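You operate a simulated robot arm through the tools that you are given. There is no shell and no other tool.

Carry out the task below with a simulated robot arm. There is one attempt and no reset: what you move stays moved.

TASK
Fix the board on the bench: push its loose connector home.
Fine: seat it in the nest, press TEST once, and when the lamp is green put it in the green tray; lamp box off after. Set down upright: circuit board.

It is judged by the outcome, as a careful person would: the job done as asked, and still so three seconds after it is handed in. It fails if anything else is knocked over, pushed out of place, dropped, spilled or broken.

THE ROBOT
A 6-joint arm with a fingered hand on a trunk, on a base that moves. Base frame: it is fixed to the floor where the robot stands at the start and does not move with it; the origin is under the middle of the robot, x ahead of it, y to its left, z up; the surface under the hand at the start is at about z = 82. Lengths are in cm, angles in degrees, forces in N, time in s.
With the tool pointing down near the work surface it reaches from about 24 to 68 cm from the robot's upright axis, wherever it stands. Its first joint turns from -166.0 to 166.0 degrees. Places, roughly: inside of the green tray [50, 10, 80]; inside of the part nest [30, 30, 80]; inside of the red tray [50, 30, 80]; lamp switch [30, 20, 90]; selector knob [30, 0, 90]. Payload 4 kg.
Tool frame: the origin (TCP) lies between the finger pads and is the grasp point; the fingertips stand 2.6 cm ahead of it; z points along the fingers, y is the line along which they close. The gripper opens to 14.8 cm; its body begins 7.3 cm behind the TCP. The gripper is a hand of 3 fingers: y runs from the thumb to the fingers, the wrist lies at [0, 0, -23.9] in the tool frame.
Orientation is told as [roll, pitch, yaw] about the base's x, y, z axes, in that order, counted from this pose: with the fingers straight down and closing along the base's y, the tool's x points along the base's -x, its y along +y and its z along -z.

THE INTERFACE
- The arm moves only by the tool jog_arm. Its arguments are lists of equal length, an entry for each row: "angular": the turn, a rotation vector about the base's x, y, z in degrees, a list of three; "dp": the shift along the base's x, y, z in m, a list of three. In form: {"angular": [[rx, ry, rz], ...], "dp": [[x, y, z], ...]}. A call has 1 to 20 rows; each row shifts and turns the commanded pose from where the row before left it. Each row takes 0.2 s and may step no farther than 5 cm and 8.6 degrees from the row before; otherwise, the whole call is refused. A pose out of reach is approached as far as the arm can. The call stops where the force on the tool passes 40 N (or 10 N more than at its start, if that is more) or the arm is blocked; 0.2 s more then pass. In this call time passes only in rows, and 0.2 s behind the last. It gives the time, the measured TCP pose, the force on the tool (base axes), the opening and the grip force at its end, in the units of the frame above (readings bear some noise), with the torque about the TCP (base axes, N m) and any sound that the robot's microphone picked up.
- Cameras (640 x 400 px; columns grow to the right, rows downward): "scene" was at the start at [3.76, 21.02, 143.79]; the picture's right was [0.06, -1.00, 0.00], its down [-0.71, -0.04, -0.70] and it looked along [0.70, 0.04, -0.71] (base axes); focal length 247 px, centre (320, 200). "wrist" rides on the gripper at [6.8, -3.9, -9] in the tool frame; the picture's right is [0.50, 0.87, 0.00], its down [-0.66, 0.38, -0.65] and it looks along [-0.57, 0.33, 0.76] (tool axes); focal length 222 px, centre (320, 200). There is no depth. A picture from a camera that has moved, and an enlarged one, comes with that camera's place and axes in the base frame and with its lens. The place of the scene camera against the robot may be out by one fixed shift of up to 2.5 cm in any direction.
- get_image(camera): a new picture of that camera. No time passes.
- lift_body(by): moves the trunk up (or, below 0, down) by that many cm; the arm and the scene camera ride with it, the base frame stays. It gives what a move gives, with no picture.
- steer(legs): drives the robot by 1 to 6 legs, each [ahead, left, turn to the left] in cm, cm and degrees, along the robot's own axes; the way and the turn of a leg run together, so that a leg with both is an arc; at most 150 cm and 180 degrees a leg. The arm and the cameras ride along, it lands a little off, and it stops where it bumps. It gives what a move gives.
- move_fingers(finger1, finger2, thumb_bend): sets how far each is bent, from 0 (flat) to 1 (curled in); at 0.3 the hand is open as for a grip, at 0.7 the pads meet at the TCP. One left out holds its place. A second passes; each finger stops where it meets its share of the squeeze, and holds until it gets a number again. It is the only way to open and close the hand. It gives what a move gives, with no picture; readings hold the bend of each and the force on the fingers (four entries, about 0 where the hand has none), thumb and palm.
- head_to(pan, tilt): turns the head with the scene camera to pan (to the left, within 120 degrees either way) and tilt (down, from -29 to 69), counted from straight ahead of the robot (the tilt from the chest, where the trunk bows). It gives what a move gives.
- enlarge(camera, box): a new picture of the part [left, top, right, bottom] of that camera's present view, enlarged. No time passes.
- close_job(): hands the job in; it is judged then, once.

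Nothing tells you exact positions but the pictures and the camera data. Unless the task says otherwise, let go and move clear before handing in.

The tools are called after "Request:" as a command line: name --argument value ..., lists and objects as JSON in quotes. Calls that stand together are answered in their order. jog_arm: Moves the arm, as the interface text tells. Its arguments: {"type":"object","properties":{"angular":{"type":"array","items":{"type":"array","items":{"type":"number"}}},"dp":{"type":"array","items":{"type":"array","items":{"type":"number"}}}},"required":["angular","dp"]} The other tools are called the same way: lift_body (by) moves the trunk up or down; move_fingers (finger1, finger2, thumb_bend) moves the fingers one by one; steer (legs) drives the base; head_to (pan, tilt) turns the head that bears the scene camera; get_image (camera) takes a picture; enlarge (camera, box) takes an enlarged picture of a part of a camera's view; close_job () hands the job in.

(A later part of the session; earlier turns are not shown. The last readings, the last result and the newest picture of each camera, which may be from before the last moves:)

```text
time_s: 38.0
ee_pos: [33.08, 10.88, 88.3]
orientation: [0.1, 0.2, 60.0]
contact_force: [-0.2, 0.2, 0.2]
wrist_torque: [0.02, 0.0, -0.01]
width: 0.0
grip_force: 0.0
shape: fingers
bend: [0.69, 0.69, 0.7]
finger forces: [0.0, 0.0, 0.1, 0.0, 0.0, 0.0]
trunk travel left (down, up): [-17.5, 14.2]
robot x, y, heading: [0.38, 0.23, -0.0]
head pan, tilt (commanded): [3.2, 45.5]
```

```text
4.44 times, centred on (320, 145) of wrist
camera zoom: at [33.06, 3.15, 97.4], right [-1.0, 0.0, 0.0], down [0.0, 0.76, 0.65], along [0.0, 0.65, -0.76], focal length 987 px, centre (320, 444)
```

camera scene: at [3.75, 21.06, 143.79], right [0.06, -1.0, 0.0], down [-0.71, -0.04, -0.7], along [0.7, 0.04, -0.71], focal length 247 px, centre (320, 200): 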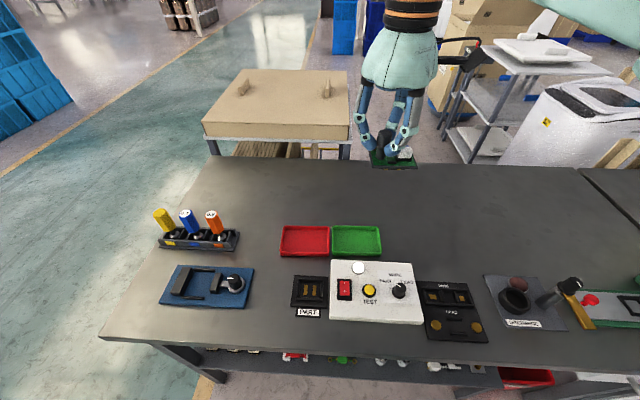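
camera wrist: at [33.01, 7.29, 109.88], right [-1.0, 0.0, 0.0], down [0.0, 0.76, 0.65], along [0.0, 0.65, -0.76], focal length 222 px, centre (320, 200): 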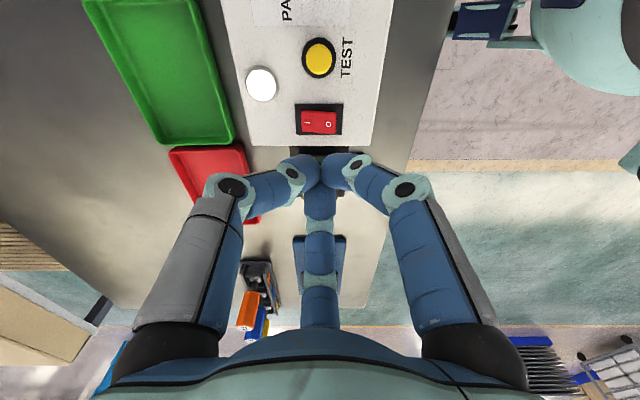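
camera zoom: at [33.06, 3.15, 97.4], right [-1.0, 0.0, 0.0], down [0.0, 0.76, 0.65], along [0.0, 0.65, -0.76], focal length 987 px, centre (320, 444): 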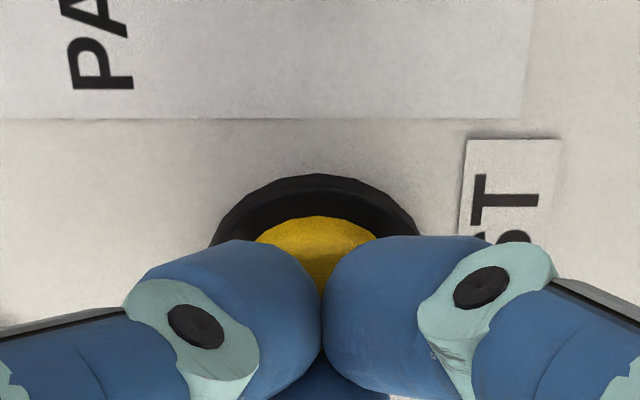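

Request:
jog_arm --angular '[[0, 0, 0], [0, 0, 0], [0, 0, 0]]' --dp '[[0, 0.001, -0.002], [0, 0, -0.002], [0, 0, -0.002]]'

```text
time_s: 38.8
ee_pos: [33.06, 11.15, 87.74]
orientation: [0.2, 0.0, 60.0]
contact_force: [0.5, 1.0, 3.7]
wrist_torque: [-0.01, -0.03, 0.0]
width: 0.0
grip_force: 2.5
shape: fingers
bend: [0.7, 0.7, 0.7]
finger forces: [1.5, 2.1, 0.0, 0.0, 1.7, 0.0]
trunk travel left (down, up): [-17.5, 14.2]
robot x, y, heading: [-0.23, -0.0, -0.1]
head pan, tilt (commanded): [3.2, 45.5]
heard: click
```

A click was heard. I check the lamp, then lift off the button.

Request:
enlarge --camera "scene" --box '[330, 240, 420, 310]'

Request:
jog_arm --angular '[[0, 0, 0], [0, 0, 0], [0, 0, 0], [0, 0, 0]]' --dp '[[0, 0, 0.01], [0, 0, 0.03], [0, 0, 0.04], [0, 0, 0.04]]'

Request:
enlarge --camera "scene" --box '[280, 235, 420, 335]'

Request:
get_image --camera "wrist"

```text
5.71 times, centred on (375, 275) of scene
camera zoom: at [3.76, 21.02, 143.79], right [0.06, -1.0, 0.0], down [-0.71, -0.04, -0.7], along [0.7, 0.04, -0.71], focal length 1414 px, centre (6, -229)
```

zoom: 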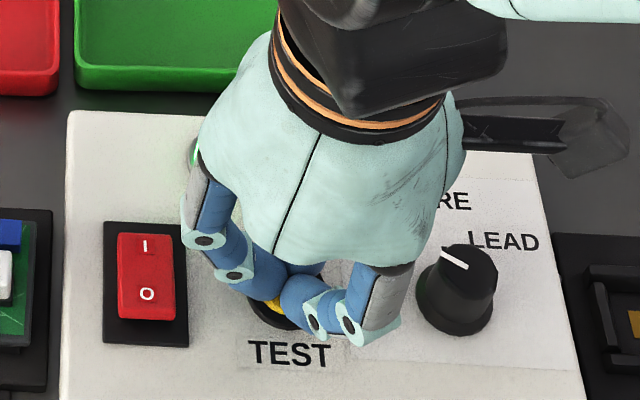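

```text
time_s: 39.8
ee_pos: [32.99, 11.04, 99.73]
orientation: [0.0, 0.0, 60.1]
contact_force: [-0.1, -0.6, -0.6]
wrist_torque: [0.02, 0.01, 0.01]
width: 0.0
grip_force: 0.1
shape: fingers
bend: [0.7, 0.7, 0.7]
finger forces: [0.0, 0.1, 0.0, 0.0, 0.1, 0.0]
trunk travel left (down, up): [-17.5, 14.2]
robot x, y, heading: [-0.04, 0.1, 0.1]
head pan, tilt (commanded): [3.2, 45.5]
```

```text
4.00 times, centred on (350, 285) of scene
camera zoom: at [3.72, 21.01, 143.79], right [0.06, -1.0, 0.0], down [-0.71, -0.04, -0.7], along [0.7, 0.04, -0.71], focal length 990 px, centre (200, -140)
```

zoom: 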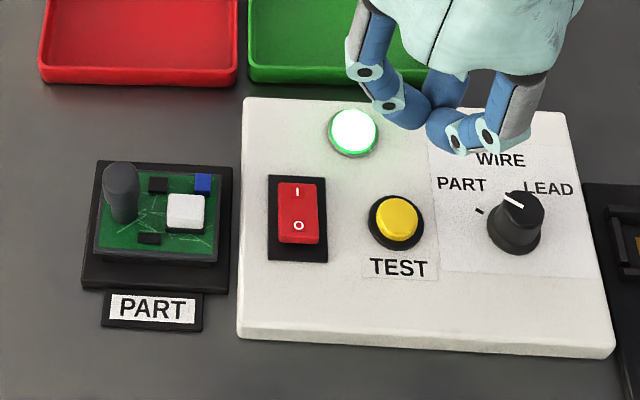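

```text
taken
camera wrist: at [32.97, 3.2, 108.9], right [-1.0, 0.0, 0.0], down [0.0, 0.76, 0.65], along [0.0, 0.65, -0.76], focal length 222 px, centre (320, 200)
```

wrist: 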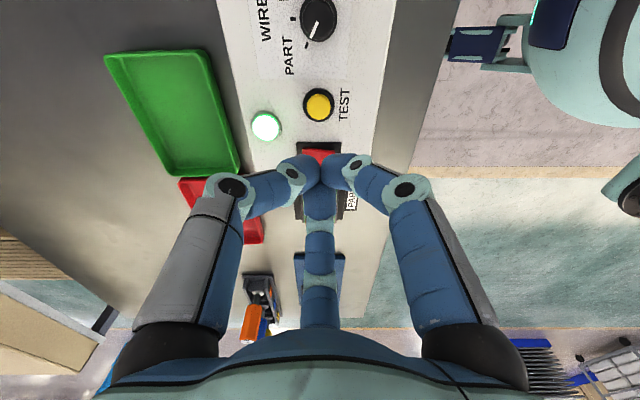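

The lamp is green. Now I go back to the board in the nest to pick it up for the green tray.

Request:
move_fingers --finger1 0.52 --finger2 0.52 --thumb_bend 0.52

Request:
jog_arm --angular '[[0, 0, -0.65], [0, 0, -0.65], [0, 0, -0.65], [0, 0, -0.65]]' --dp '[[-0.0003, 0.0412, 0.001], [-0.0003, 0.0412, 0], [-0.0003, 0.0412, 0], [-0.0003, 0.0412, 0]]'

Request:
enlarge --camera "wrist" --box '[220, 0, 420, 150]'

```text
time_s: 40.8
ee_pos: [33.1, 11.02, 99.8]
orientation: [0.1, 0.1, 60.0]
contact_force: [-0.2, -0.7, 0.2]
wrist_torque: [0.01, -0.02, -0.01]
width: 5.53
grip_force: 0.1
shape: fingers
bend: [0.52, 0.52, 0.52]
finger forces: [0.1, 0.1, 0.0, 0.1, 0.0, 0.0]
trunk travel left (down, up): [-17.5, 14.2]
robot x, y, heading: [-0.2, 0.39, 0.3]
head pan, tilt (commanded): [3.2, 45.5]
```

```text
time_s: 41.8
ee_pos: [33.04, 27.58, 99.87]
orientation: [0.2, 0.1, 57.4]
contact_force: [0.3, -0.3, 0.2]
wrist_torque: [-0.02, 0.0, -0.01]
width: 5.53
grip_force: 0.0
shape: fingers
bend: [0.52, 0.52, 0.52]
finger forces: [0.1, 0.0, 0.1, 0.0, 0.1, 0.0]
trunk travel left (down, up): [-17.5, 14.2]
robot x, y, heading: [0.06, -0.12, 0.0]
head pan, tilt (commanded): [3.2, 45.5]
```

```text
2.67 times, centred on (320, 75) of wrist
camera zoom: at [32.66, 19.87, 108.83], right [-1.0, 0.05, 0.0], down [0.04, 0.76, 0.65], along [0.03, 0.65, -0.76], focal length 592 px, centre (320, 533)
```

zoom: 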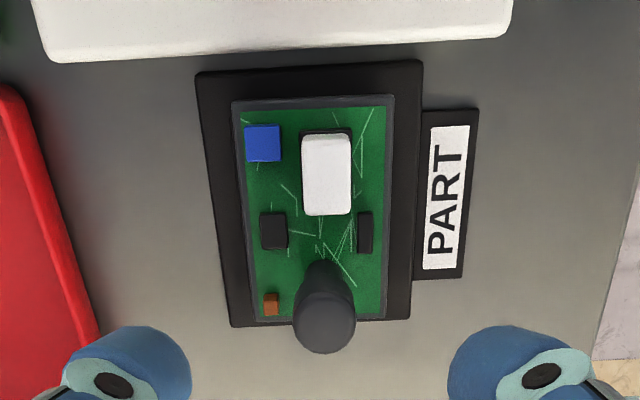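

Request:
jog_arm --angular '[[-0.1, -0.1, 0], [0, 0, 0], [0, 0, 0], [0, 0, 0], [0, 0, 0], [0, 0, 0]]' --dp '[[-0.0015, -0.001, -0.025], [0, 0, -0.025], [0, 0, -0.02], [0, 0, -0.015], [0, 0, -0.013], [0, 0, -0.01]]'

Request:
enlarge --camera "wrist" --box '[220, 20, 420, 170]'

Request:
enlarge --camera "scene" --box '[290, 245, 360, 320]'

```text
time_s: 43.2
ee_pos: [32.83, 27.39, 89.06]
orientation: [0.0, 0.1, 57.3]
contact_force: [-0.9, 0.8, -0.3]
wrist_torque: [-0.01, -0.02, 0.03]
width: 5.49
grip_force: 0.0
shape: fingers
bend: [0.52, 0.52, 0.52]
finger forces: [0.1, 0.0, 0.0, 0.0, 0.1, 0.1]
trunk travel left (down, up): [-17.5, 14.2]
robot x, y, heading: [-0.08, -0.2, 0.0]
head pan, tilt (commanded): [3.2, 45.5]
```

```text
2.67 times, centred on (320, 95) of wrist
camera zoom: at [32.44, 19.64, 98.1], right [-1.0, 0.05, 0.0], down [0.03, 0.76, 0.65], along [0.03, 0.65, -0.76], focal length 592 px, centre (320, 480)
```

zoom: 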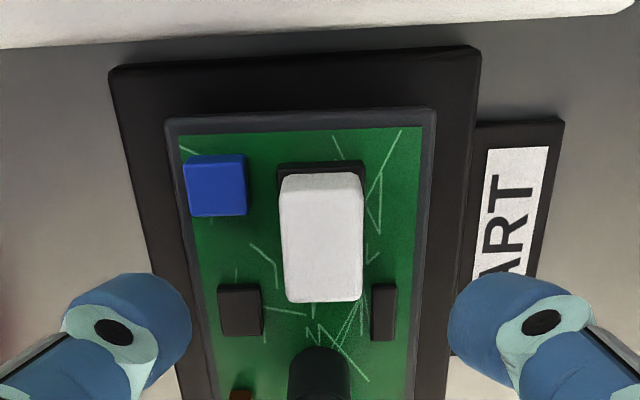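

```text
5.33 times, centred on (325, 282) of scene
camera zoom: at [3.77, 21.03, 143.79], right [0.06, -1.0, 0.0], down [-0.71, -0.04, -0.7], along [0.7, 0.04, -0.71], focal length 1320 px, centre (293, -240)
```

zoom: 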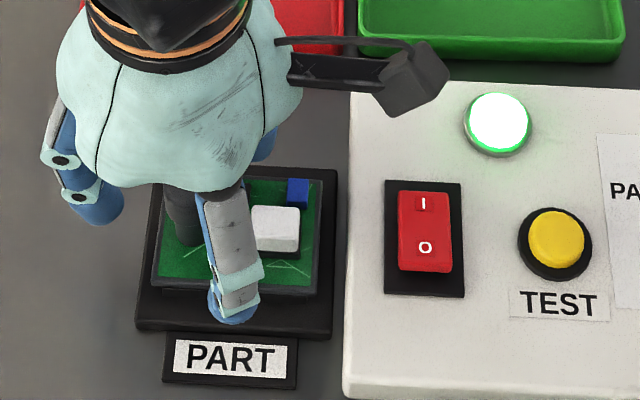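

Request:
jog_arm --angular '[[0, 0, 0]]' --dp '[[0, 0.0014, 0]]'

Request:
move_fingers --finger1 0.72 --finger2 0.72 --thumb_bend 0.72

Request:
jog_arm --angular '[[0, 0, 0], [0, 0, 0], [0, 0, 0], [0, 0, 0], [0, 0, 0]]' --dp '[[0, 0, 0.003], [0, 0, 0.004], [0, 0, 0.006], [0, 0, 0.01], [0, 0, 0.015]]'

Request:
enlarge --camera "wrist" --box '[220, 20, 420, 170]'

Request:
enlarge --camera "scene" --box '[280, 235, 420, 335]'

```text
time_s: 43.6
ee_pos: [32.85, 27.44, 89.13]
orientation: [0.0, 0.0, 57.4]
contact_force: [-0.2, 0.2, -0.3]
wrist_torque: [0.01, 0.0, 0.0]
width: 5.49
grip_force: 0.1
shape: fingers
bend: [0.52, 0.52, 0.52]
finger forces: [0.0, 0.0, 0.1, 0.0, 0.0, 0.1]
trunk travel left (down, up): [-17.5, 14.2]
robot x, y, heading: [0.22, -0.23, -0.0]
head pan, tilt (commanded): [3.2, 45.5]
```

```text
time_s: 44.6
ee_pos: [32.79, 27.52, 89.03]
orientation: [0.0, 0.1, 57.4]
contact_force: [0.6, -0.5, 0.7]
wrist_torque: [0.01, -0.04, 0.01]
width: 1.22
grip_force: 10.6
shape: fingers
bend: [0.65, 0.65, 0.67]
finger forces: [6.7, 7.1, 0.0, 0.1, 7.8, 0.1]
trunk travel left (down, up): [-17.5, 14.2]
robot x, y, heading: [-0.01, -0.01, 0.1]
head pan, tilt (commanded): [3.2, 45.5]
```

```text
time_s: 45.8
ee_pos: [32.84, 27.49, 92.9]
orientation: [0.0, 0.1, 57.3]
contact_force: [-0.3, -0.3, -1.5]
wrist_torque: [-0.01, 0.0, 0.03]
width: 1.23
grip_force: 10.9
shape: fingers
bend: [0.65, 0.65, 0.67]
finger forces: [6.5, 7.2, 0.0, 0.0, 7.5, 0.0]
trunk travel left (down, up): [-17.5, 14.2]
robot x, y, heading: [-0.04, 0.14, -0.0]
head pan, tilt (commanded): [3.2, 45.5]
```

```text
2.67 times, centred on (320, 95) of wrist
camera zoom: at [32.44, 19.76, 101.99], right [-1.0, 0.04, 0.0], down [0.03, 0.76, 0.65], along [0.03, 0.65, -0.76], focal length 592 px, centre (320, 480)
```

zoom: 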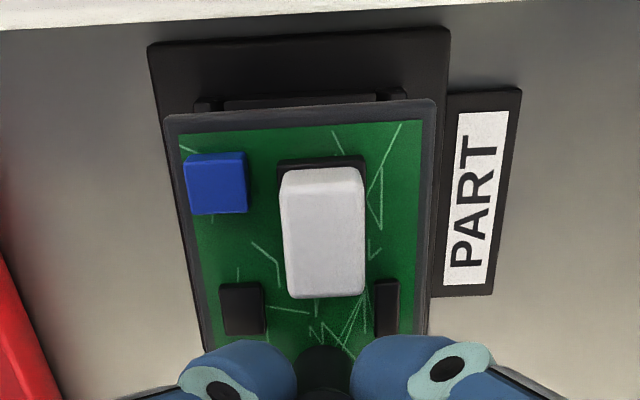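

```text
4.00 times, centred on (350, 285) of scene
camera zoom: at [3.75, 21.01, 143.79], right [0.06, -1.0, 0.0], down [-0.71, -0.04, -0.7], along [0.7, 0.04, -0.71], focal length 990 px, centre (200, -140)
```

zoom: 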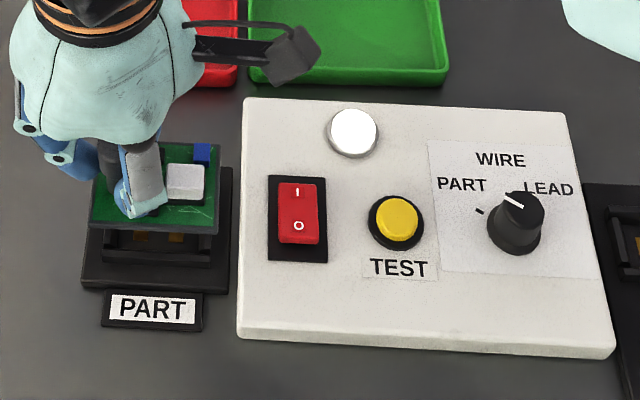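

The board lifted out cleanly. I raise it and carry it over to above the green tray.

Request:
jog_arm --angular '[[0, 0, 0], [0, 0, 0], [0, 0, 0], [0, 0, 0.5], [0, 0, 0.5], [0, 0, 0.5], [0, 0, 0], [0, 0, 0]]' --dp '[[0, 0, 0.03], [0, 0, 0.03], [0, 0, 0.03], [0.0318, -0.0246, 0], [0.0318, -0.0246, 0], [0.0318, -0.0246, 0], [0.0318, -0.0246, 0], [0.0316, -0.0246, 0]]'

Request:
get_image --camera "wrist"

Request:
enlarge --camera "scene" --box '[270, 170, 420, 270]'

```text
time_s: 47.6
ee_pos: [48.73, 15.06, 101.95]
orientation: [0.0, 0.2, 58.9]
contact_force: [0.1, -0.1, -1.0]
wrist_torque: [0.02, -0.01, 0.01]
width: 1.19
grip_force: 10.1
shape: fingers
bend: [0.65, 0.64, 0.67]
finger forces: [6.5, 7.1, 0.0, 0.0, 7.5, 0.0]
trunk travel left (down, up): [-17.5, 14.2]
robot x, y, heading: [-0.06, -0.02, -0.0]
head pan, tilt (commanded): [3.2, 45.5]
```

```text
taken
camera wrist: at [48.53, 7.36, 110.94], right [-1.0, 0.02, 0.0], down [0.01, 0.76, 0.65], along [0.01, 0.65, -0.76], focal length 222 px, centre (320, 200)
```

wrist: 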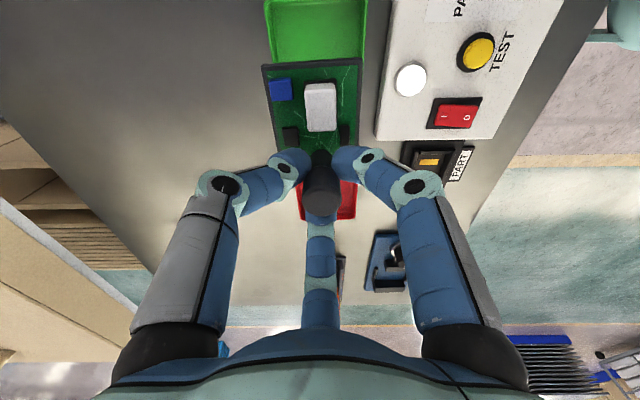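

```text
4.00 times, centred on (345, 220) of scene
camera zoom: at [3.85, 20.98, 143.79], right [0.06, -1.0, 0.0], down [-0.71, -0.04, -0.7], along [0.7, 0.04, -0.71], focal length 990 px, centre (220, 120)
```

zoom: 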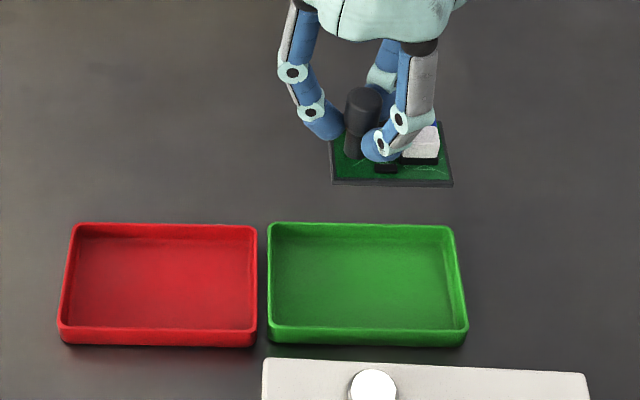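

Request:
jog_arm --angular '[[0, -0.1, 0], [0, 0, 0], [0, 0, 0]]' --dp '[[-0.003, 0.001, -0.035], [0, 0, -0.035], [0, 0, -0.03]]'

Request:
get_image --camera "wrist"

Request:
enlarge --camera "scene" --box '[310, 180, 410, 270]'

```text
time_s: 48.4
ee_pos: [48.3, 15.46, 91.79]
orientation: [-0.1, 0.0, 58.9]
contact_force: [-0.6, 1.4, -0.3]
wrist_torque: [-0.02, -0.01, 0.03]
width: 1.18
grip_force: 10.5
shape: fingers
bend: [0.65, 0.64, 0.67]
finger forces: [6.7, 7.2, 0.0, 0.0, 7.4, 0.1]
trunk travel left (down, up): [-17.5, 14.2]
robot x, y, heading: [-0.39, 0.19, 0.0]
head pan, tilt (commanded): [3.2, 45.5]
```

```text
taken
camera wrist: at [48.23, 7.67, 100.86], right [-1.0, 0.02, 0.0], down [0.01, 0.76, 0.65], along [0.01, 0.65, -0.76], focal length 222 px, centre (320, 200)
```

wrist: 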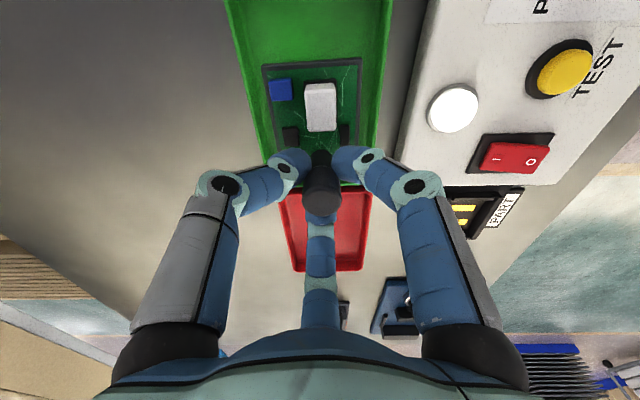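

```text
4.44 times, centred on (360, 225) of scene
camera zoom: at [3.81, 21.03, 143.79], right [0.06, -1.0, 0.0], down [-0.71, -0.04, -0.7], along [0.7, 0.04, -0.71], focal length 1100 px, centre (142, 89)
```

zoom: 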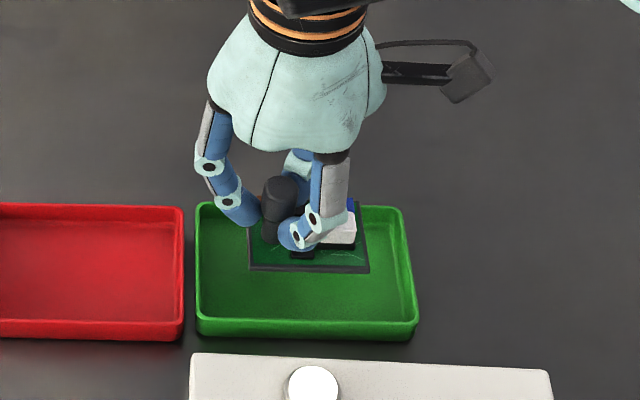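

Request:
jog_arm --angular '[[0, 0, 0], [0, 0, 0], [0, 0, 0], [0, 0, 0], [0, 0, 0]]' --dp '[[0, -0.001, -0.008], [0, 0, -0.008], [0, 0, -0.005], [0, 0, -0.002], [0, 0, -0.002]]'

Request:
jog_arm --angular '[[0, 0, 0], [0, 0, 0]]' --dp '[[0, 0, -0.002], [0, 0, -0.002]]'

Request:
enlarge --camera "scene" --box '[310, 180, 410, 270]'

```text
time_s: 49.6
ee_pos: [48.3, 15.2, 89.38]
orientation: [-0.1, 0.2, 58.9]
contact_force: [0.0, -0.3, -0.7]
wrist_torque: [0.02, -0.02, 0.03]
width: 1.2
grip_force: 10.6
shape: fingers
bend: [0.65, 0.64, 0.67]
finger forces: [6.7, 7.1, 0.1, 0.0, 7.4, 0.1]
trunk travel left (down, up): [-17.5, 14.2]
robot x, y, heading: [-0.05, 0.15, -0.1]
head pan, tilt (commanded): [3.2, 45.5]
```

```text
time_s: 50.2
ee_pos: [48.37, 15.31, 88.85]
orientation: [-0.1, 0.2, 59.0]
contact_force: [0.2, 0.1, -0.3]
wrist_torque: [0.02, -0.03, 0.0]
width: 1.2
grip_force: 10.3
shape: fingers
bend: [0.65, 0.64, 0.67]
finger forces: [6.5, 7.2, 0.0, 0.1, 7.4, 0.1]
trunk travel left (down, up): [-17.5, 14.2]
robot x, y, heading: [0.08, -0.45, -0.1]
head pan, tilt (commanded): [3.2, 45.5]
```

```text
4.44 times, centred on (360, 225) of scene
camera zoom: at [3.77, 21.02, 143.79], right [0.06, -1.0, 0.0], down [-0.71, -0.04, -0.7], along [0.7, 0.04, -0.71], focal length 1100 px, centre (142, 89)
```

zoom: 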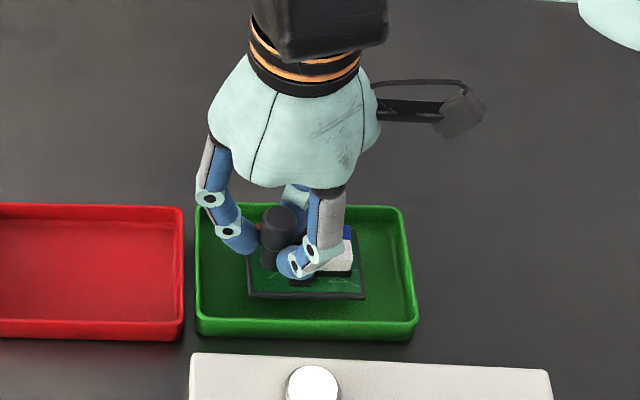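

Request:
jog_arm --angular '[[0, 0, 0], [0, 0, 0]]' --dp '[[0, 0, -0.0015], [0, 0, -0.0015]]'

```text
time_s: 50.8
ee_pos: [48.45, 15.26, 88.49]
orientation: [0.0, 0.1, 58.9]
contact_force: [-0.7, -1.1, -0.5]
wrist_torque: [0.03, 0.0, 0.03]
width: 1.19
grip_force: 10.5
shape: fingers
bend: [0.65, 0.64, 0.67]
finger forces: [6.6, 7.1, 0.0, 0.1, 7.5, 0.1]
trunk travel left (down, up): [-17.5, 14.2]
robot x, y, heading: [-0.27, 0.02, 0.2]
head pan, tilt (commanded): [3.2, 45.5]
```

Request:
jog_arm --angular '[[0, 0, 0]]' --dp '[[0, 0, -0.0015]]'

Request:
jog_arm --angular '[[0, 0, 0]]' --dp '[[0, 0, -0.0015]]'

```text
time_s: 51.2
ee_pos: [48.36, 15.33, 88.29]
orientation: [-0.1, 0.1, 59.0]
contact_force: [-0.1, 0.2, -1.5]
wrist_torque: [-0.02, 0.01, -0.02]
width: 1.24
grip_force: 10.1
shape: fingers
bend: [0.65, 0.64, 0.67]
finger forces: [6.6, 7.1, 0.1, 0.0, 7.5, 0.0]
trunk travel left (down, up): [-17.5, 14.2]
robot x, y, heading: [0.11, -0.19, -0.0]
head pan, tilt (commanded): [3.2, 45.5]
```

```text
time_s: 51.6
ee_pos: [48.47, 15.32, 88.3]
orientation: [-0.2, 0.0, 58.9]
contact_force: [0.4, 0.7, 1.0]
wrist_torque: [0.03, 0.0, 0.04]
width: 1.18
grip_force: 11.1
shape: fingers
bend: [0.65, 0.64, 0.67]
finger forces: [7.1, 7.4, 0.1, 0.0, 8.0, 0.1]
trunk travel left (down, up): [-17.5, 14.2]
robot x, y, heading: [-0.19, -0.17, 0.1]
head pan, tilt (commanded): [3.2, 45.5]
```

Request:
jog_arm --angular '[[0, 0, 0]]' --dp '[[0, 0, -0.0015]]'

Request:
enlarge --camera "scene" --box '[330, 215, 390, 260]'

Request:
enlarge --camera "wrist" --box '[220, 0, 420, 170]'

```text
time_s: 52.0
ee_pos: [48.31, 15.29, 88.25]
orientation: [-0.1, 0.0, 59.0]
contact_force: [-0.9, 0.6, 8.1]
wrist_torque: [0.02, 0.01, -0.03]
width: 1.16
grip_force: 13.0
shape: fingers
bend: [0.65, 0.64, 0.68]
finger forces: [8.0, 8.3, 0.0, 0.0, 8.8, 0.0]
trunk travel left (down, up): [-17.5, 14.2]
robot x, y, heading: [0.1, 0.04, 0.1]
head pan, tilt (commanded): [3.2, 45.5]
```

```text
8.89 times, centred on (360, 238) of scene
camera zoom: at [3.7, 21.01, 143.8], right [0.06, -1.0, 0.0], down [-0.71, -0.04, -0.7], along [0.7, 0.04, -0.71], focal length 2199 px, centre (-36, -133)
```

zoom: 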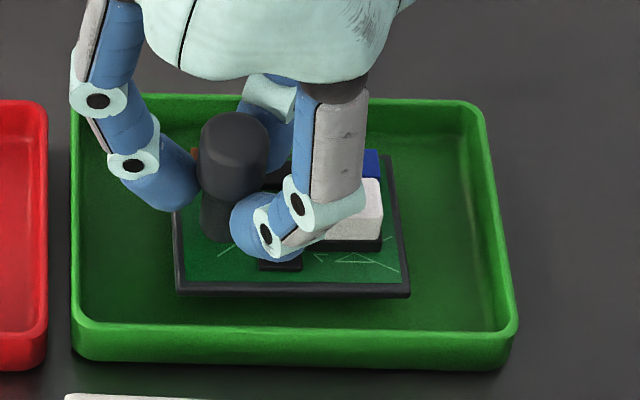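

```text
2.35 times, centred on (320, 85) of wrist
camera zoom: at [48.16, 7.48, 97.29], right [-1.0, 0.02, 0.0], down [0.01, 0.76, 0.65], along [0.02, 0.65, -0.76], focal length 523 px, centre (320, 471)
```

zoom: 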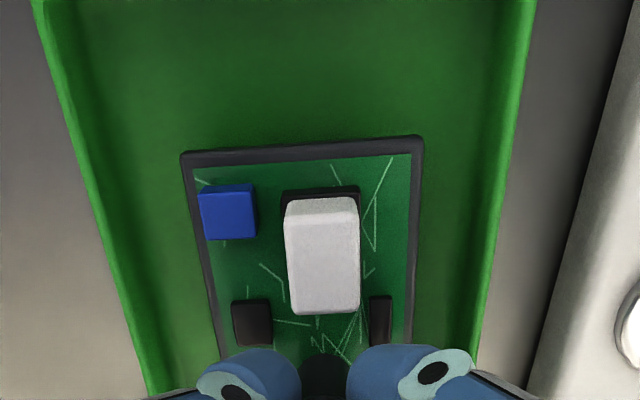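

The board rests on the tray floor (8 N), well inside the walls. I ease off, release and rise.

Request:
jog_arm --angular '[[0, 0, 0]]' --dp '[[0, 0, 0.001]]'

Request:
move_fingers --finger1 0.6 --finger2 0.6 --thumb_bend 0.6

Request:
move_fingers --finger1 0.54 --finger2 0.54 --thumb_bend 0.54

Request:
enlarge --camera "scene" --box '[330, 215, 390, 260]'

Request:
enlarge --camera "wrist" --box '[220, 0, 420, 170]'

```text
time_s: 52.4
ee_pos: [48.33, 15.2, 88.33]
orientation: [-0.2, -0.1, 58.9]
contact_force: [1.9, 1.8, 6.4]
wrist_torque: [0.02, 0.0, -0.01]
width: 1.17
grip_force: 12.0
shape: fingers
bend: [0.65, 0.64, 0.68]
finger forces: [7.6, 8.1, 0.1, 0.0, 9.1, 0.1]
trunk travel left (down, up): [-17.5, 14.2]
robot x, y, heading: [-0.13, -0.16, 0.1]
head pan, tilt (commanded): [3.2, 45.5]
```

```text
time_s: 53.4
ee_pos: [48.4, 15.26, 88.15]
orientation: [-0.1, 0.0, 58.9]
contact_force: [-0.2, -0.4, -0.2]
wrist_torque: [0.01, 0.02, 0.01]
width: 2.89
grip_force: 0.0
shape: fingers
bend: [0.6, 0.6, 0.6]
finger forces: [0.0, 0.0, 0.0, 0.0, 0.0, 0.0]
trunk travel left (down, up): [-17.5, 14.2]
robot x, y, heading: [-0.02, -0.25, -0.1]
head pan, tilt (commanded): [3.2, 45.5]
```

```text
time_s: 54.4
ee_pos: [48.32, 15.24, 88.21]
orientation: [-0.1, 0.0, 58.9]
contact_force: [0.2, -0.1, -0.1]
wrist_torque: [0.01, 0.01, 0.02]
width: 4.83
grip_force: 0.1
shape: fingers
bend: [0.54, 0.54, 0.54]
finger forces: [0.0, 0.1, 0.1, 0.0, 0.0, 0.0]
trunk travel left (down, up): [-17.5, 14.2]
robot x, y, heading: [-0.02, -0.18, -0.0]
head pan, tilt (commanded): [3.2, 45.5]
```

```text
8.89 times, centred on (360, 238) of scene
camera zoom: at [3.76, 21.02, 143.79], right [0.06, -1.0, 0.0], down [-0.71, -0.04, -0.7], along [0.7, 0.04, -0.71], focal length 2199 px, centre (-36, -133)
```

zoom: 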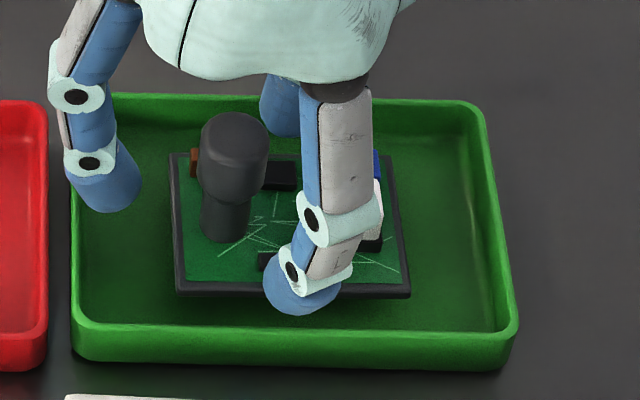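

```text
2.35 times, centred on (320, 85) of wrist
camera zoom: at [48.17, 7.49, 97.31], right [-1.0, 0.02, 0.0], down [0.01, 0.76, 0.65], along [0.01, 0.65, -0.76], focal length 523 px, centre (320, 471)
```

zoom: 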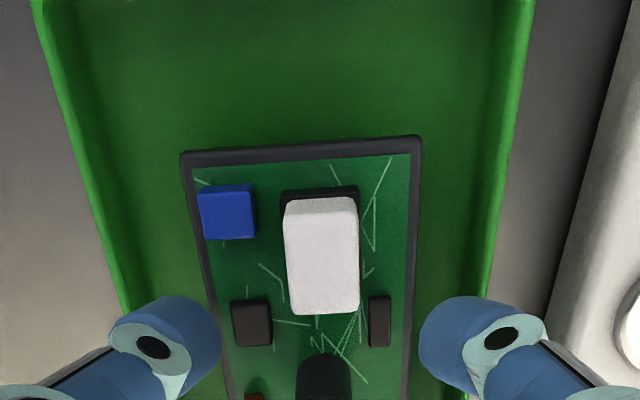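

The board stands upright in the green tray, released. I rise straight up, close the fingers and go over to the lamp box switch.

Request:
jog_arm --angular '[[0, 0, 0], [0, 0, 0], [0, 0, 0], [0, 0, 0], [0, 0, 0]]' --dp '[[0, 0, 0.01], [0, 0, 0.02], [0, 0, 0.03], [0, 0, 0.03], [0, 0, 0.04]]'

Request:
jog_arm --angular '[[0, 0, 0.3], [0, 0, 0.3], [0, 0, 0.3], [0, 0, 0.2]]' --dp '[[-0.04, 0.009, 0], [-0.04, 0.009, 0], [-0.04, 0.009, 0], [-0.037, 0.009, 0]]'

Request:
move_fingers --finger1 0.7 --finger2 0.7 --thumb_bend 0.7

Request:
get_image --camera "wrist"

Request:
get_image --camera "scene"

```text
time_s: 55.6
ee_pos: [48.33, 15.25, 101.43]
orientation: [-0.1, -0.1, 58.9]
contact_force: [-0.1, -0.1, 0.0]
wrist_torque: [0.0, 0.04, -0.01]
width: 4.85
grip_force: 0.1
shape: fingers
bend: [0.54, 0.54, 0.54]
finger forces: [0.0, 0.0, 0.0, 0.1, 0.0, 0.1]
trunk travel left (down, up): [-17.5, 14.2]
robot x, y, heading: [0.13, 0.34, -0.2]
head pan, tilt (commanded): [3.2, 45.5]
```

```text
time_s: 56.6
ee_pos: [32.68, 18.61, 101.28]
orientation: [-0.1, -0.1, 60.0]
contact_force: [0.7, -0.2, 1.2]
wrist_torque: [0.03, 0.02, 0.01]
width: 4.88
grip_force: 0.1
shape: fingers
bend: [0.54, 0.54, 0.54]
finger forces: [0.1, 0.1, 0.0, 0.0, 0.0, 0.1]
trunk travel left (down, up): [-17.5, 14.2]
robot x, y, heading: [0.22, -0.07, 0.1]
head pan, tilt (commanded): [3.2, 45.5]
```

```text
time_s: 57.6
ee_pos: [32.75, 18.66, 101.29]
orientation: [0.0, 0.0, 60.0]
contact_force: [-0.1, 0.5, 0.0]
wrist_torque: [0.0, -0.02, 0.01]
width: 0.04
grip_force: 0.0
shape: fingers
bend: [0.69, 0.69, 0.7]
finger forces: [0.0, 0.1, 0.1, 0.0, 0.0, 0.0]
trunk travel left (down, up): [-17.5, 14.2]
robot x, y, heading: [-0.0, -0.22, -0.2]
head pan, tilt (commanded): [3.2, 45.5]
```

```text
taken
camera wrist: at [32.78, 10.9, 110.32], right [-1.0, 0.0, 0.0], down [0.0, 0.76, 0.65], along [0.0, 0.65, -0.76], focal length 222 px, centre (320, 200)
```

wrist: 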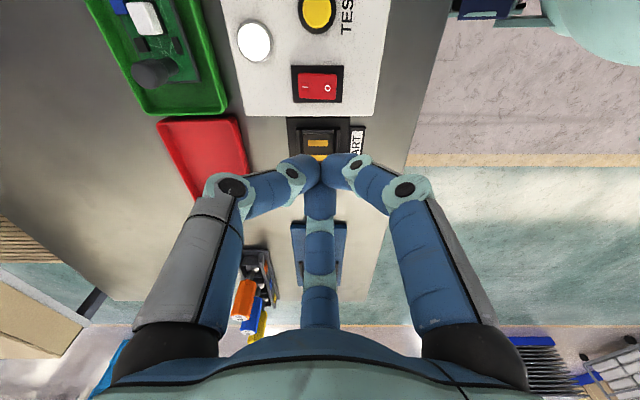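

```text
taken
camera scene: at [3.76, 21.02, 143.79], right [0.06, -1.0, 0.0], down [-0.71, -0.04, -0.7], along [0.7, 0.04, -0.71], focal length 247 px, centre (320, 200)
```

scene: 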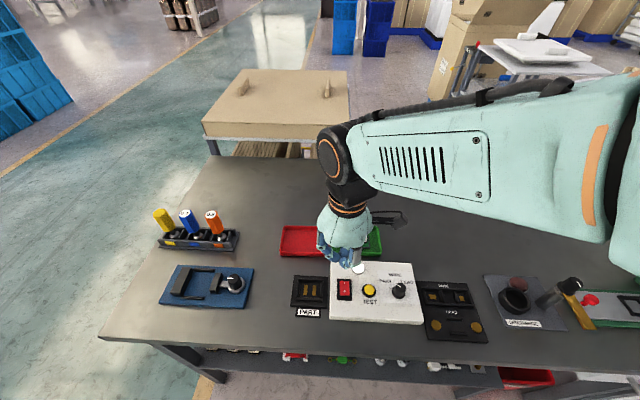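

Request:
enlarge --camera "wrist" --box '[270, 50, 370, 120]'

Request:
enlarge --camera "scene" --box '[325, 270, 365, 310]'

Request:
enlarge --camera "wrist" --box '[80, 0, 250, 130]'

```text
5.71 times, centred on (320, 85) of wrist
camera zoom: at [32.78, 10.9, 110.32], right [-1.0, 0.0, 0.0], down [0.0, 0.76, 0.65], along [0.0, 0.65, -0.76], focal length 1269 px, centre (320, 857)
```

zoom: 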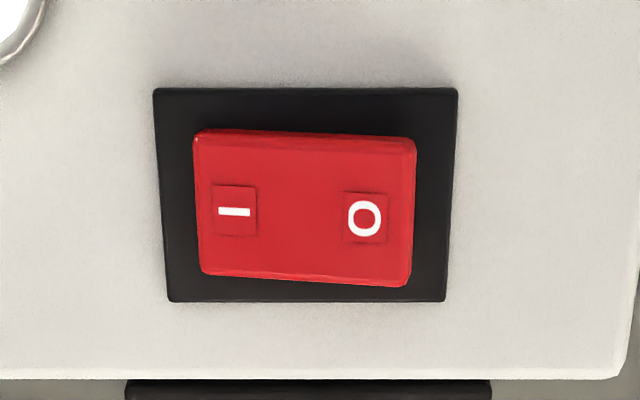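

```text
10.00 times, centred on (345, 290) of scene
camera zoom: at [3.76, 21.02, 143.79], right [0.06, -1.0, 0.0], down [-0.71, -0.04, -0.7], along [0.7, 0.04, -0.71], focal length 2474 px, centre (70, -700)
```

zoom: 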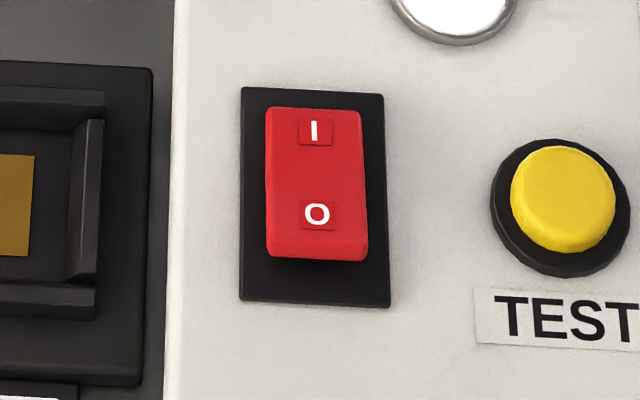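

```text
3.08 times, centred on (165, 65) of wrist
camera zoom: at [32.78, 10.9, 110.32], right [-1.0, 0.0, 0.0], down [0.0, 0.76, 0.65], along [0.0, 0.65, -0.76], focal length 684 px, centre (797, 615)
```

zoom: 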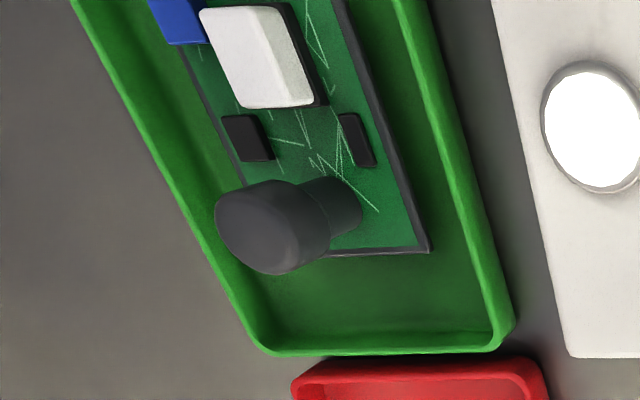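

The rocker's O end (at about x 31.7, y 17.05) stands up, so the box is still on. I come down over the O end.

Request:
jog_arm --angular '[[0, 0, 0], [0, 0, 0], [0, 0, 0], [0, 0, 0]]' --dp '[[-0.01, -0.016, 0], [0, 0, -0.04], [0, 0, -0.04], [0, 0, -0.022]]'

Request:
enlarge --camera "scene" --box '[315, 255, 385, 315]'

Request:
enlarge --camera "wrist" --box '[240, 70, 400, 190]'

```text
time_s: 58.6
ee_pos: [31.74, 17.3, 90.99]
orientation: [-0.1, 0.0, 60.1]
contact_force: [-0.4, -0.1, 0.7]
wrist_torque: [0.03, 0.0, -0.03]
width: 0.04
grip_force: 0.2
shape: fingers
bend: [0.69, 0.69, 0.7]
finger forces: [0.0, 0.1, 0.1, 0.0, 0.0, 0.1]
trunk travel left (down, up): [-17.5, 14.2]
robot x, y, heading: [0.1, -0.08, -0.1]
head pan, tilt (commanded): [3.2, 45.5]
```

```text
6.67 times, centred on (350, 285) of scene
camera zoom: at [3.79, 21.04, 143.79], right [0.06, -1.0, 0.0], down [-0.71, -0.04, -0.7], along [0.7, 0.04, -0.71], focal length 1650 px, centre (120, -367)
```

zoom: 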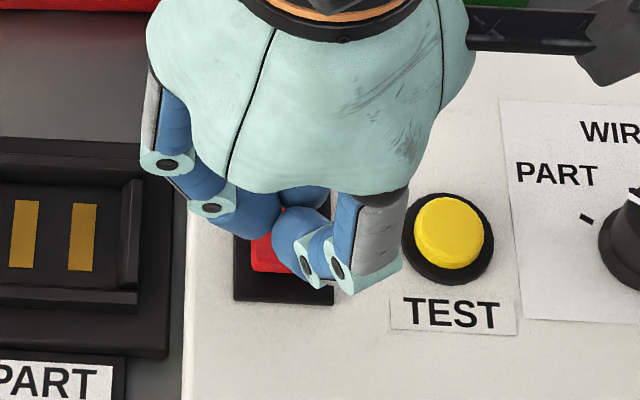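

```text
3.33 times, centred on (320, 130) of wrist
camera zoom: at [31.67, 9.5, 100.11], right [-1.0, 0.0, 0.0], down [0.0, 0.76, 0.65], along [0.0, 0.65, -0.76], focal length 740 px, centre (320, 433)
```

zoom: 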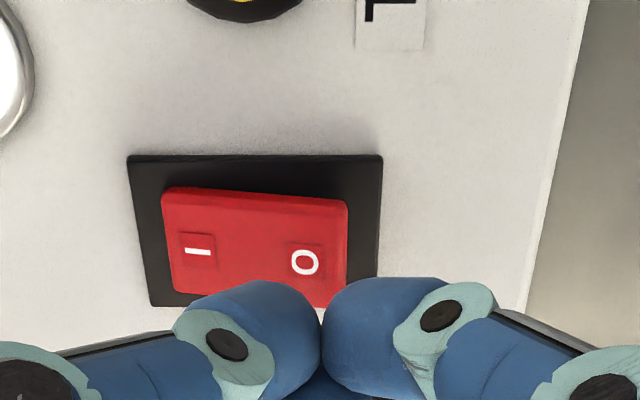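

Request:
jog_arm --angular '[[0, 0, 0], [0, 0, 0], [0, 0, 0]]' --dp '[[0, -0.002, -0.006], [0, 0, -0.006], [0, 0, -0.006]]'

Request:
jog_arm --angular '[[0, 0, 0], [0, 0, 0], [0, 0, 0]]' --dp '[[0, 0, -0.002], [0, 0, -0.002], [0, 0, -0.002]]'

Request:
enlarge --camera "wrist" --box '[240, 70, 400, 190]'

Request:
enlarge --camera "scene" --box '[315, 255, 385, 315]'

```text
time_s: 59.4
ee_pos: [31.61, 17.06, 89.24]
orientation: [-0.1, 0.1, 60.0]
contact_force: [0.3, 0.5, -0.3]
wrist_torque: [0.02, -0.01, -0.04]
width: 0.03
grip_force: 0.0
shape: fingers
bend: [0.69, 0.69, 0.7]
finger forces: [0.0, 0.0, 0.0, 0.1, 0.1, 0.1]
trunk travel left (down, up): [-17.5, 14.2]
robot x, y, heading: [0.1, -0.16, -0.0]
head pan, tilt (commanded): [3.2, 45.5]
```

```text
time_s: 60.2
ee_pos: [31.74, 17.05, 88.6]
orientation: [-0.1, -0.1, 60.0]
contact_force: [0.6, 0.0, -0.1]
wrist_torque: [0.0, 0.0, 0.01]
width: 0.0
grip_force: 0.1
shape: fingers
bend: [0.69, 0.69, 0.7]
finger forces: [0.1, 0.1, 0.0, 0.0, 0.0, 0.0]
trunk travel left (down, up): [-17.5, 14.2]
robot x, y, heading: [0.29, -0.01, -0.1]
head pan, tilt (commanded): [3.2, 45.5]
```

```text
3.33 times, centred on (320, 130) of wrist
camera zoom: at [31.64, 9.29, 97.76], right [-1.0, 0.0, 0.0], down [0.0, 0.76, 0.65], along [0.0, 0.65, -0.76], focal length 740 px, centre (320, 433)
```

zoom: 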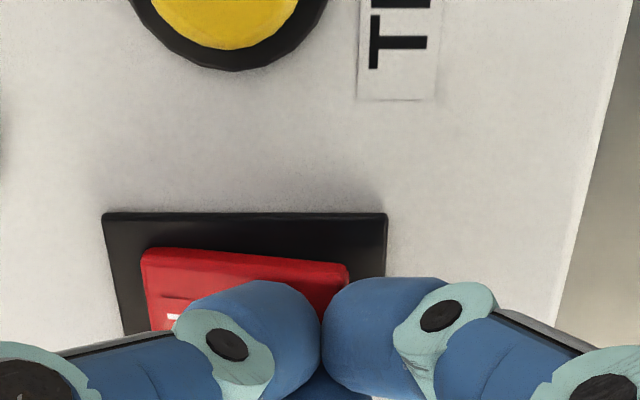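

```text
6.67 times, centred on (350, 285) of scene
camera zoom: at [3.77, 21.02, 143.79], right [0.06, -1.0, 0.0], down [-0.71, -0.04, -0.7], along [0.7, 0.04, -0.71], focal length 1650 px, centre (120, -367)
```

zoom: 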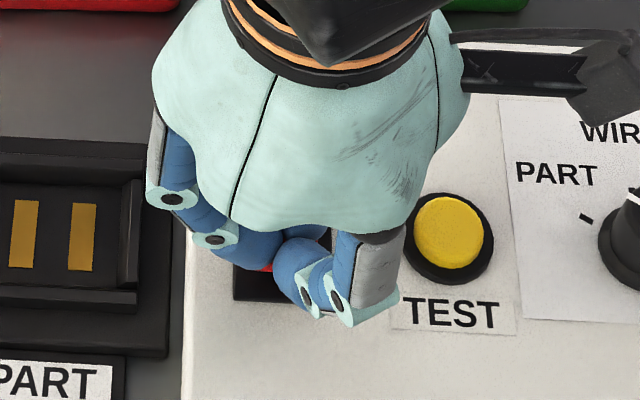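

Request:
jog_arm --angular '[[0, 0, 0], [0, 0, 0]]' --dp '[[0, 0, -0.002], [0, 0, -0.002]]'

Request:
jog_arm --angular '[[0, 0, 0], [0, 0, 0]]' --dp '[[0, 0, -0.002], [0, 0, -0.002]]'

Request:
enlarge --camera "wrist" --box '[240, 70, 400, 190]'

```text
time_s: 60.8
ee_pos: [31.56, 17.12, 88.24]
orientation: [-0.1, 0.1, 60.0]
contact_force: [0.1, 0.0, 0.5]
wrist_torque: [0.01, 0.03, -0.03]
width: 0.06
grip_force: 0.4
shape: fingers
bend: [0.7, 0.7, 0.7]
finger forces: [0.8, 0.0, 0.0, 0.1, 0.0, 0.1]
trunk travel left (down, up): [-17.5, 14.2]
robot x, y, heading: [0.21, -0.07, -0.0]
head pan, tilt (commanded): [3.2, 45.5]
```

```text
time_s: 61.4
ee_pos: [31.64, 17.07, 88.03]
orientation: [-0.3, -0.2, 60.0]
contact_force: [1.1, -1.4, 18.2]
wrist_torque: [0.02, -0.19, -0.03]
width: 0.0
grip_force: 10.6
shape: fingers
bend: [0.69, 0.69, 0.71]
finger forces: [0.0, 5.8, 0.0, 0.1, 15.2, 0.0]
trunk travel left (down, up): [-17.5, 14.2]
robot x, y, heading: [0.1, -0.18, 0.1]
head pan, tilt (commanded): [3.2, 45.5]
```

```text
3.33 times, centred on (320, 130) of wrist
camera zoom: at [31.63, 9.23, 97.09], right [-1.0, 0.0, -0.01], down [0.0, 0.76, 0.65], along [0.0, 0.65, -0.76], focal length 740 px, centre (320, 433)
```

zoom: 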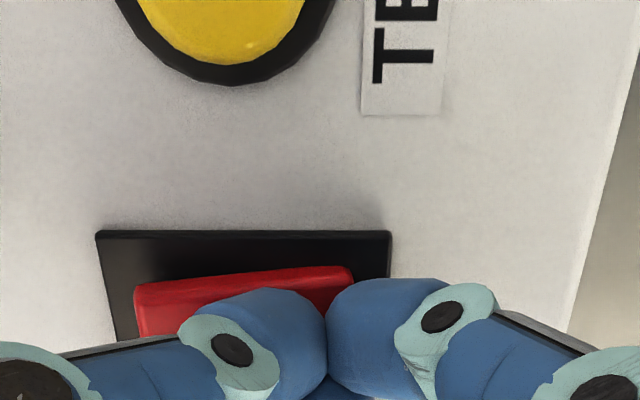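

The rocker looks flipped (O side now down). I lift off and look.

Request:
jog_arm --angular '[[0, 0, 0], [0, 0, 0], [0, 0, 0], [0, 0, 0]]' --dp '[[0, 0, 0.01], [0, 0, 0.03], [0, 0, 0.04], [0, 0, 0.04]]'

Request:
enlarge --camera "scene" --box '[280, 235, 420, 335]'

Request:
get_image --camera "wrist"

```text
time_s: 62.4
ee_pos: [31.64, 17.08, 100.09]
orientation: [-0.1, 0.0, 60.0]
contact_force: [0.2, 1.0, -0.1]
wrist_torque: [-0.04, 0.01, 0.0]
width: 0.0
grip_force: 0.0
shape: fingers
bend: [0.69, 0.69, 0.7]
finger forces: [0.1, 0.1, 0.0, 0.1, 0.0, 0.0]
trunk travel left (down, up): [-17.5, 14.2]
robot x, y, heading: [-0.09, -0.18, 0.0]
head pan, tilt (commanded): [3.2, 45.5]
```

```text
4.00 times, centred on (350, 285) of scene
camera zoom: at [3.73, 21.01, 143.79], right [0.06, -1.0, 0.0], down [-0.71, -0.04, -0.7], along [0.7, 0.04, -0.71], focal length 990 px, centre (200, -140)
```

zoom: 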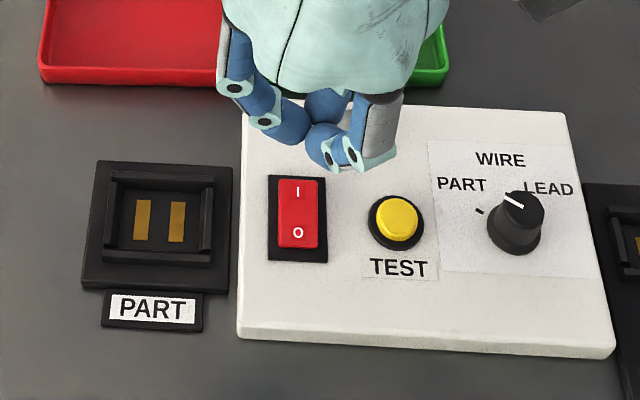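

```text
taken
camera wrist: at [31.62, 9.37, 109.16], right [-1.0, 0.0, 0.0], down [0.0, 0.76, 0.65], along [0.0, 0.65, -0.76], focal length 222 px, centre (320, 200)
```

wrist: 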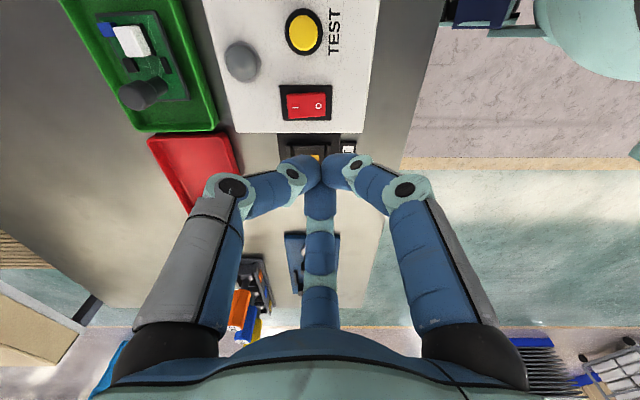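

The lamp is dark and the rocker is on O: the box is off. I'll move the hand up and clear and take a final look at everything.

Request:
jog_arm --angular '[[0, 0, -7.5], [0, 0, -7.5], [0, 0, -7.5], [0, 0, -7.5], [0, 0, -7.5], [0, 0, -7.5], [0, 0, -7.5], [0, 0, -7.5]]' --dp '[[0.002, 0, 0.03], [0.002, 0, 0.03], [0.002, -0.02, 0.02], [0.002, -0.03, 0.01], [0.002, -0.04, 0.01], [0.002, -0.04, 0], [0.002, -0.04, 0], [0.002, -0.04, 0]]'

Request:
move_fingers --finger1 0.3 --finger2 0.3 --thumb_bend 0.3

Request:
get_image --camera "scene"

Request:
enlarge --camera "scene" --box '[265, 210, 425, 330]'

Request:
enlarge --camera "scene" --box '[330, 215, 390, 260]'

```text
time_s: 64.2
ee_pos: [33.14, -3.89, 109.95]
orientation: [0.0, 0.0, -0.1]
contact_force: [-0.7, 0.3, -0.7]
wrist_torque: [0.0, 0.0, -0.02]
width: 0.01
grip_force: 0.0
shape: fingers
bend: [0.69, 0.69, 0.7]
finger forces: [0.0, 0.0, 0.0, 0.0, 0.0, 0.1]
trunk travel left (down, up): [-17.5, 14.2]
robot x, y, heading: [0.27, -0.11, -0.1]
head pan, tilt (commanded): [3.2, 45.5]
```

```text
time_s: 65.2
ee_pos: [33.27, -3.92, 109.85]
orientation: [-0.1, 0.0, -0.1]
contact_force: [0.1, -0.1, 0.4]
wrist_torque: [-0.01, -0.01, 0.01]
width: 12.65
grip_force: 0.0
shape: fingers
bend: [0.3, 0.3, 0.3]
finger forces: [0.0, 0.0, 0.0, 0.1, 0.0, 0.1]
trunk travel left (down, up): [-17.5, 14.2]
robot x, y, heading: [-0.1, 0.01, 0.1]
head pan, tilt (commanded): [3.2, 45.5]
```

```text
taken
camera scene: at [3.76, 21.02, 143.79], right [0.06, -1.0, 0.0], down [-0.71, -0.04, -0.7], along [0.7, 0.04, -0.71], focal length 247 px, centre (320, 200)
```

scene: 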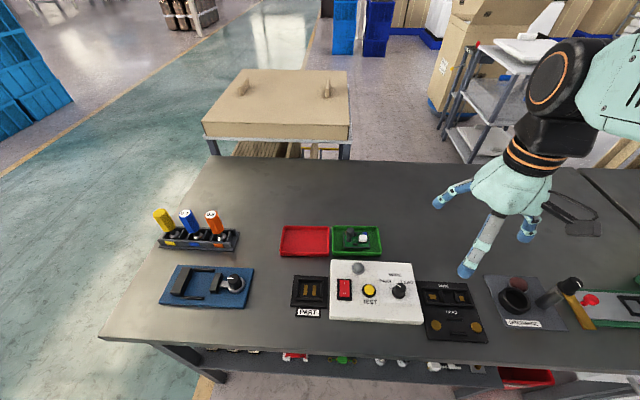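

```text
3.33 times, centred on (345, 270) of scene
camera zoom: at [3.76, 21.02, 143.79], right [0.06, -1.0, 0.0], down [-0.71, -0.04, -0.7], along [0.7, 0.04, -0.71], focal length 825 px, centre (237, -33)
```

zoom: 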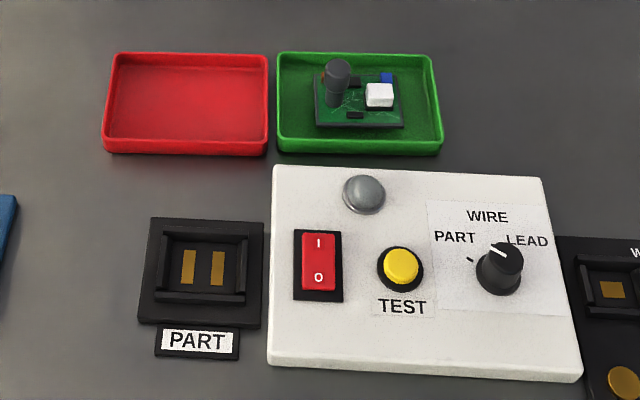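

```text
8.89 times, centred on (360, 238) of scene
camera zoom: at [3.76, 21.02, 143.79], right [0.06, -1.0, 0.0], down [-0.71, -0.04, -0.7], along [0.7, 0.04, -0.71], focal length 2199 px, centre (-36, -133)
```

zoom: 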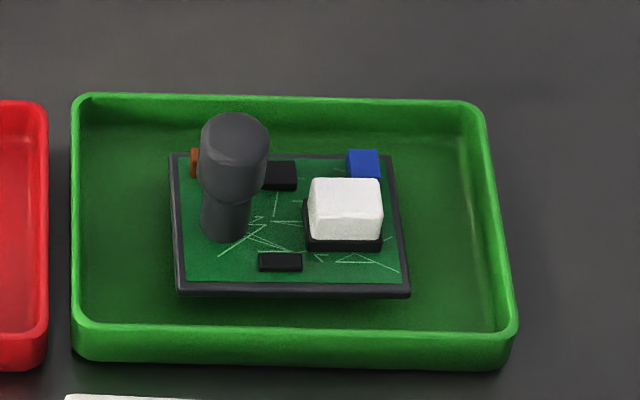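

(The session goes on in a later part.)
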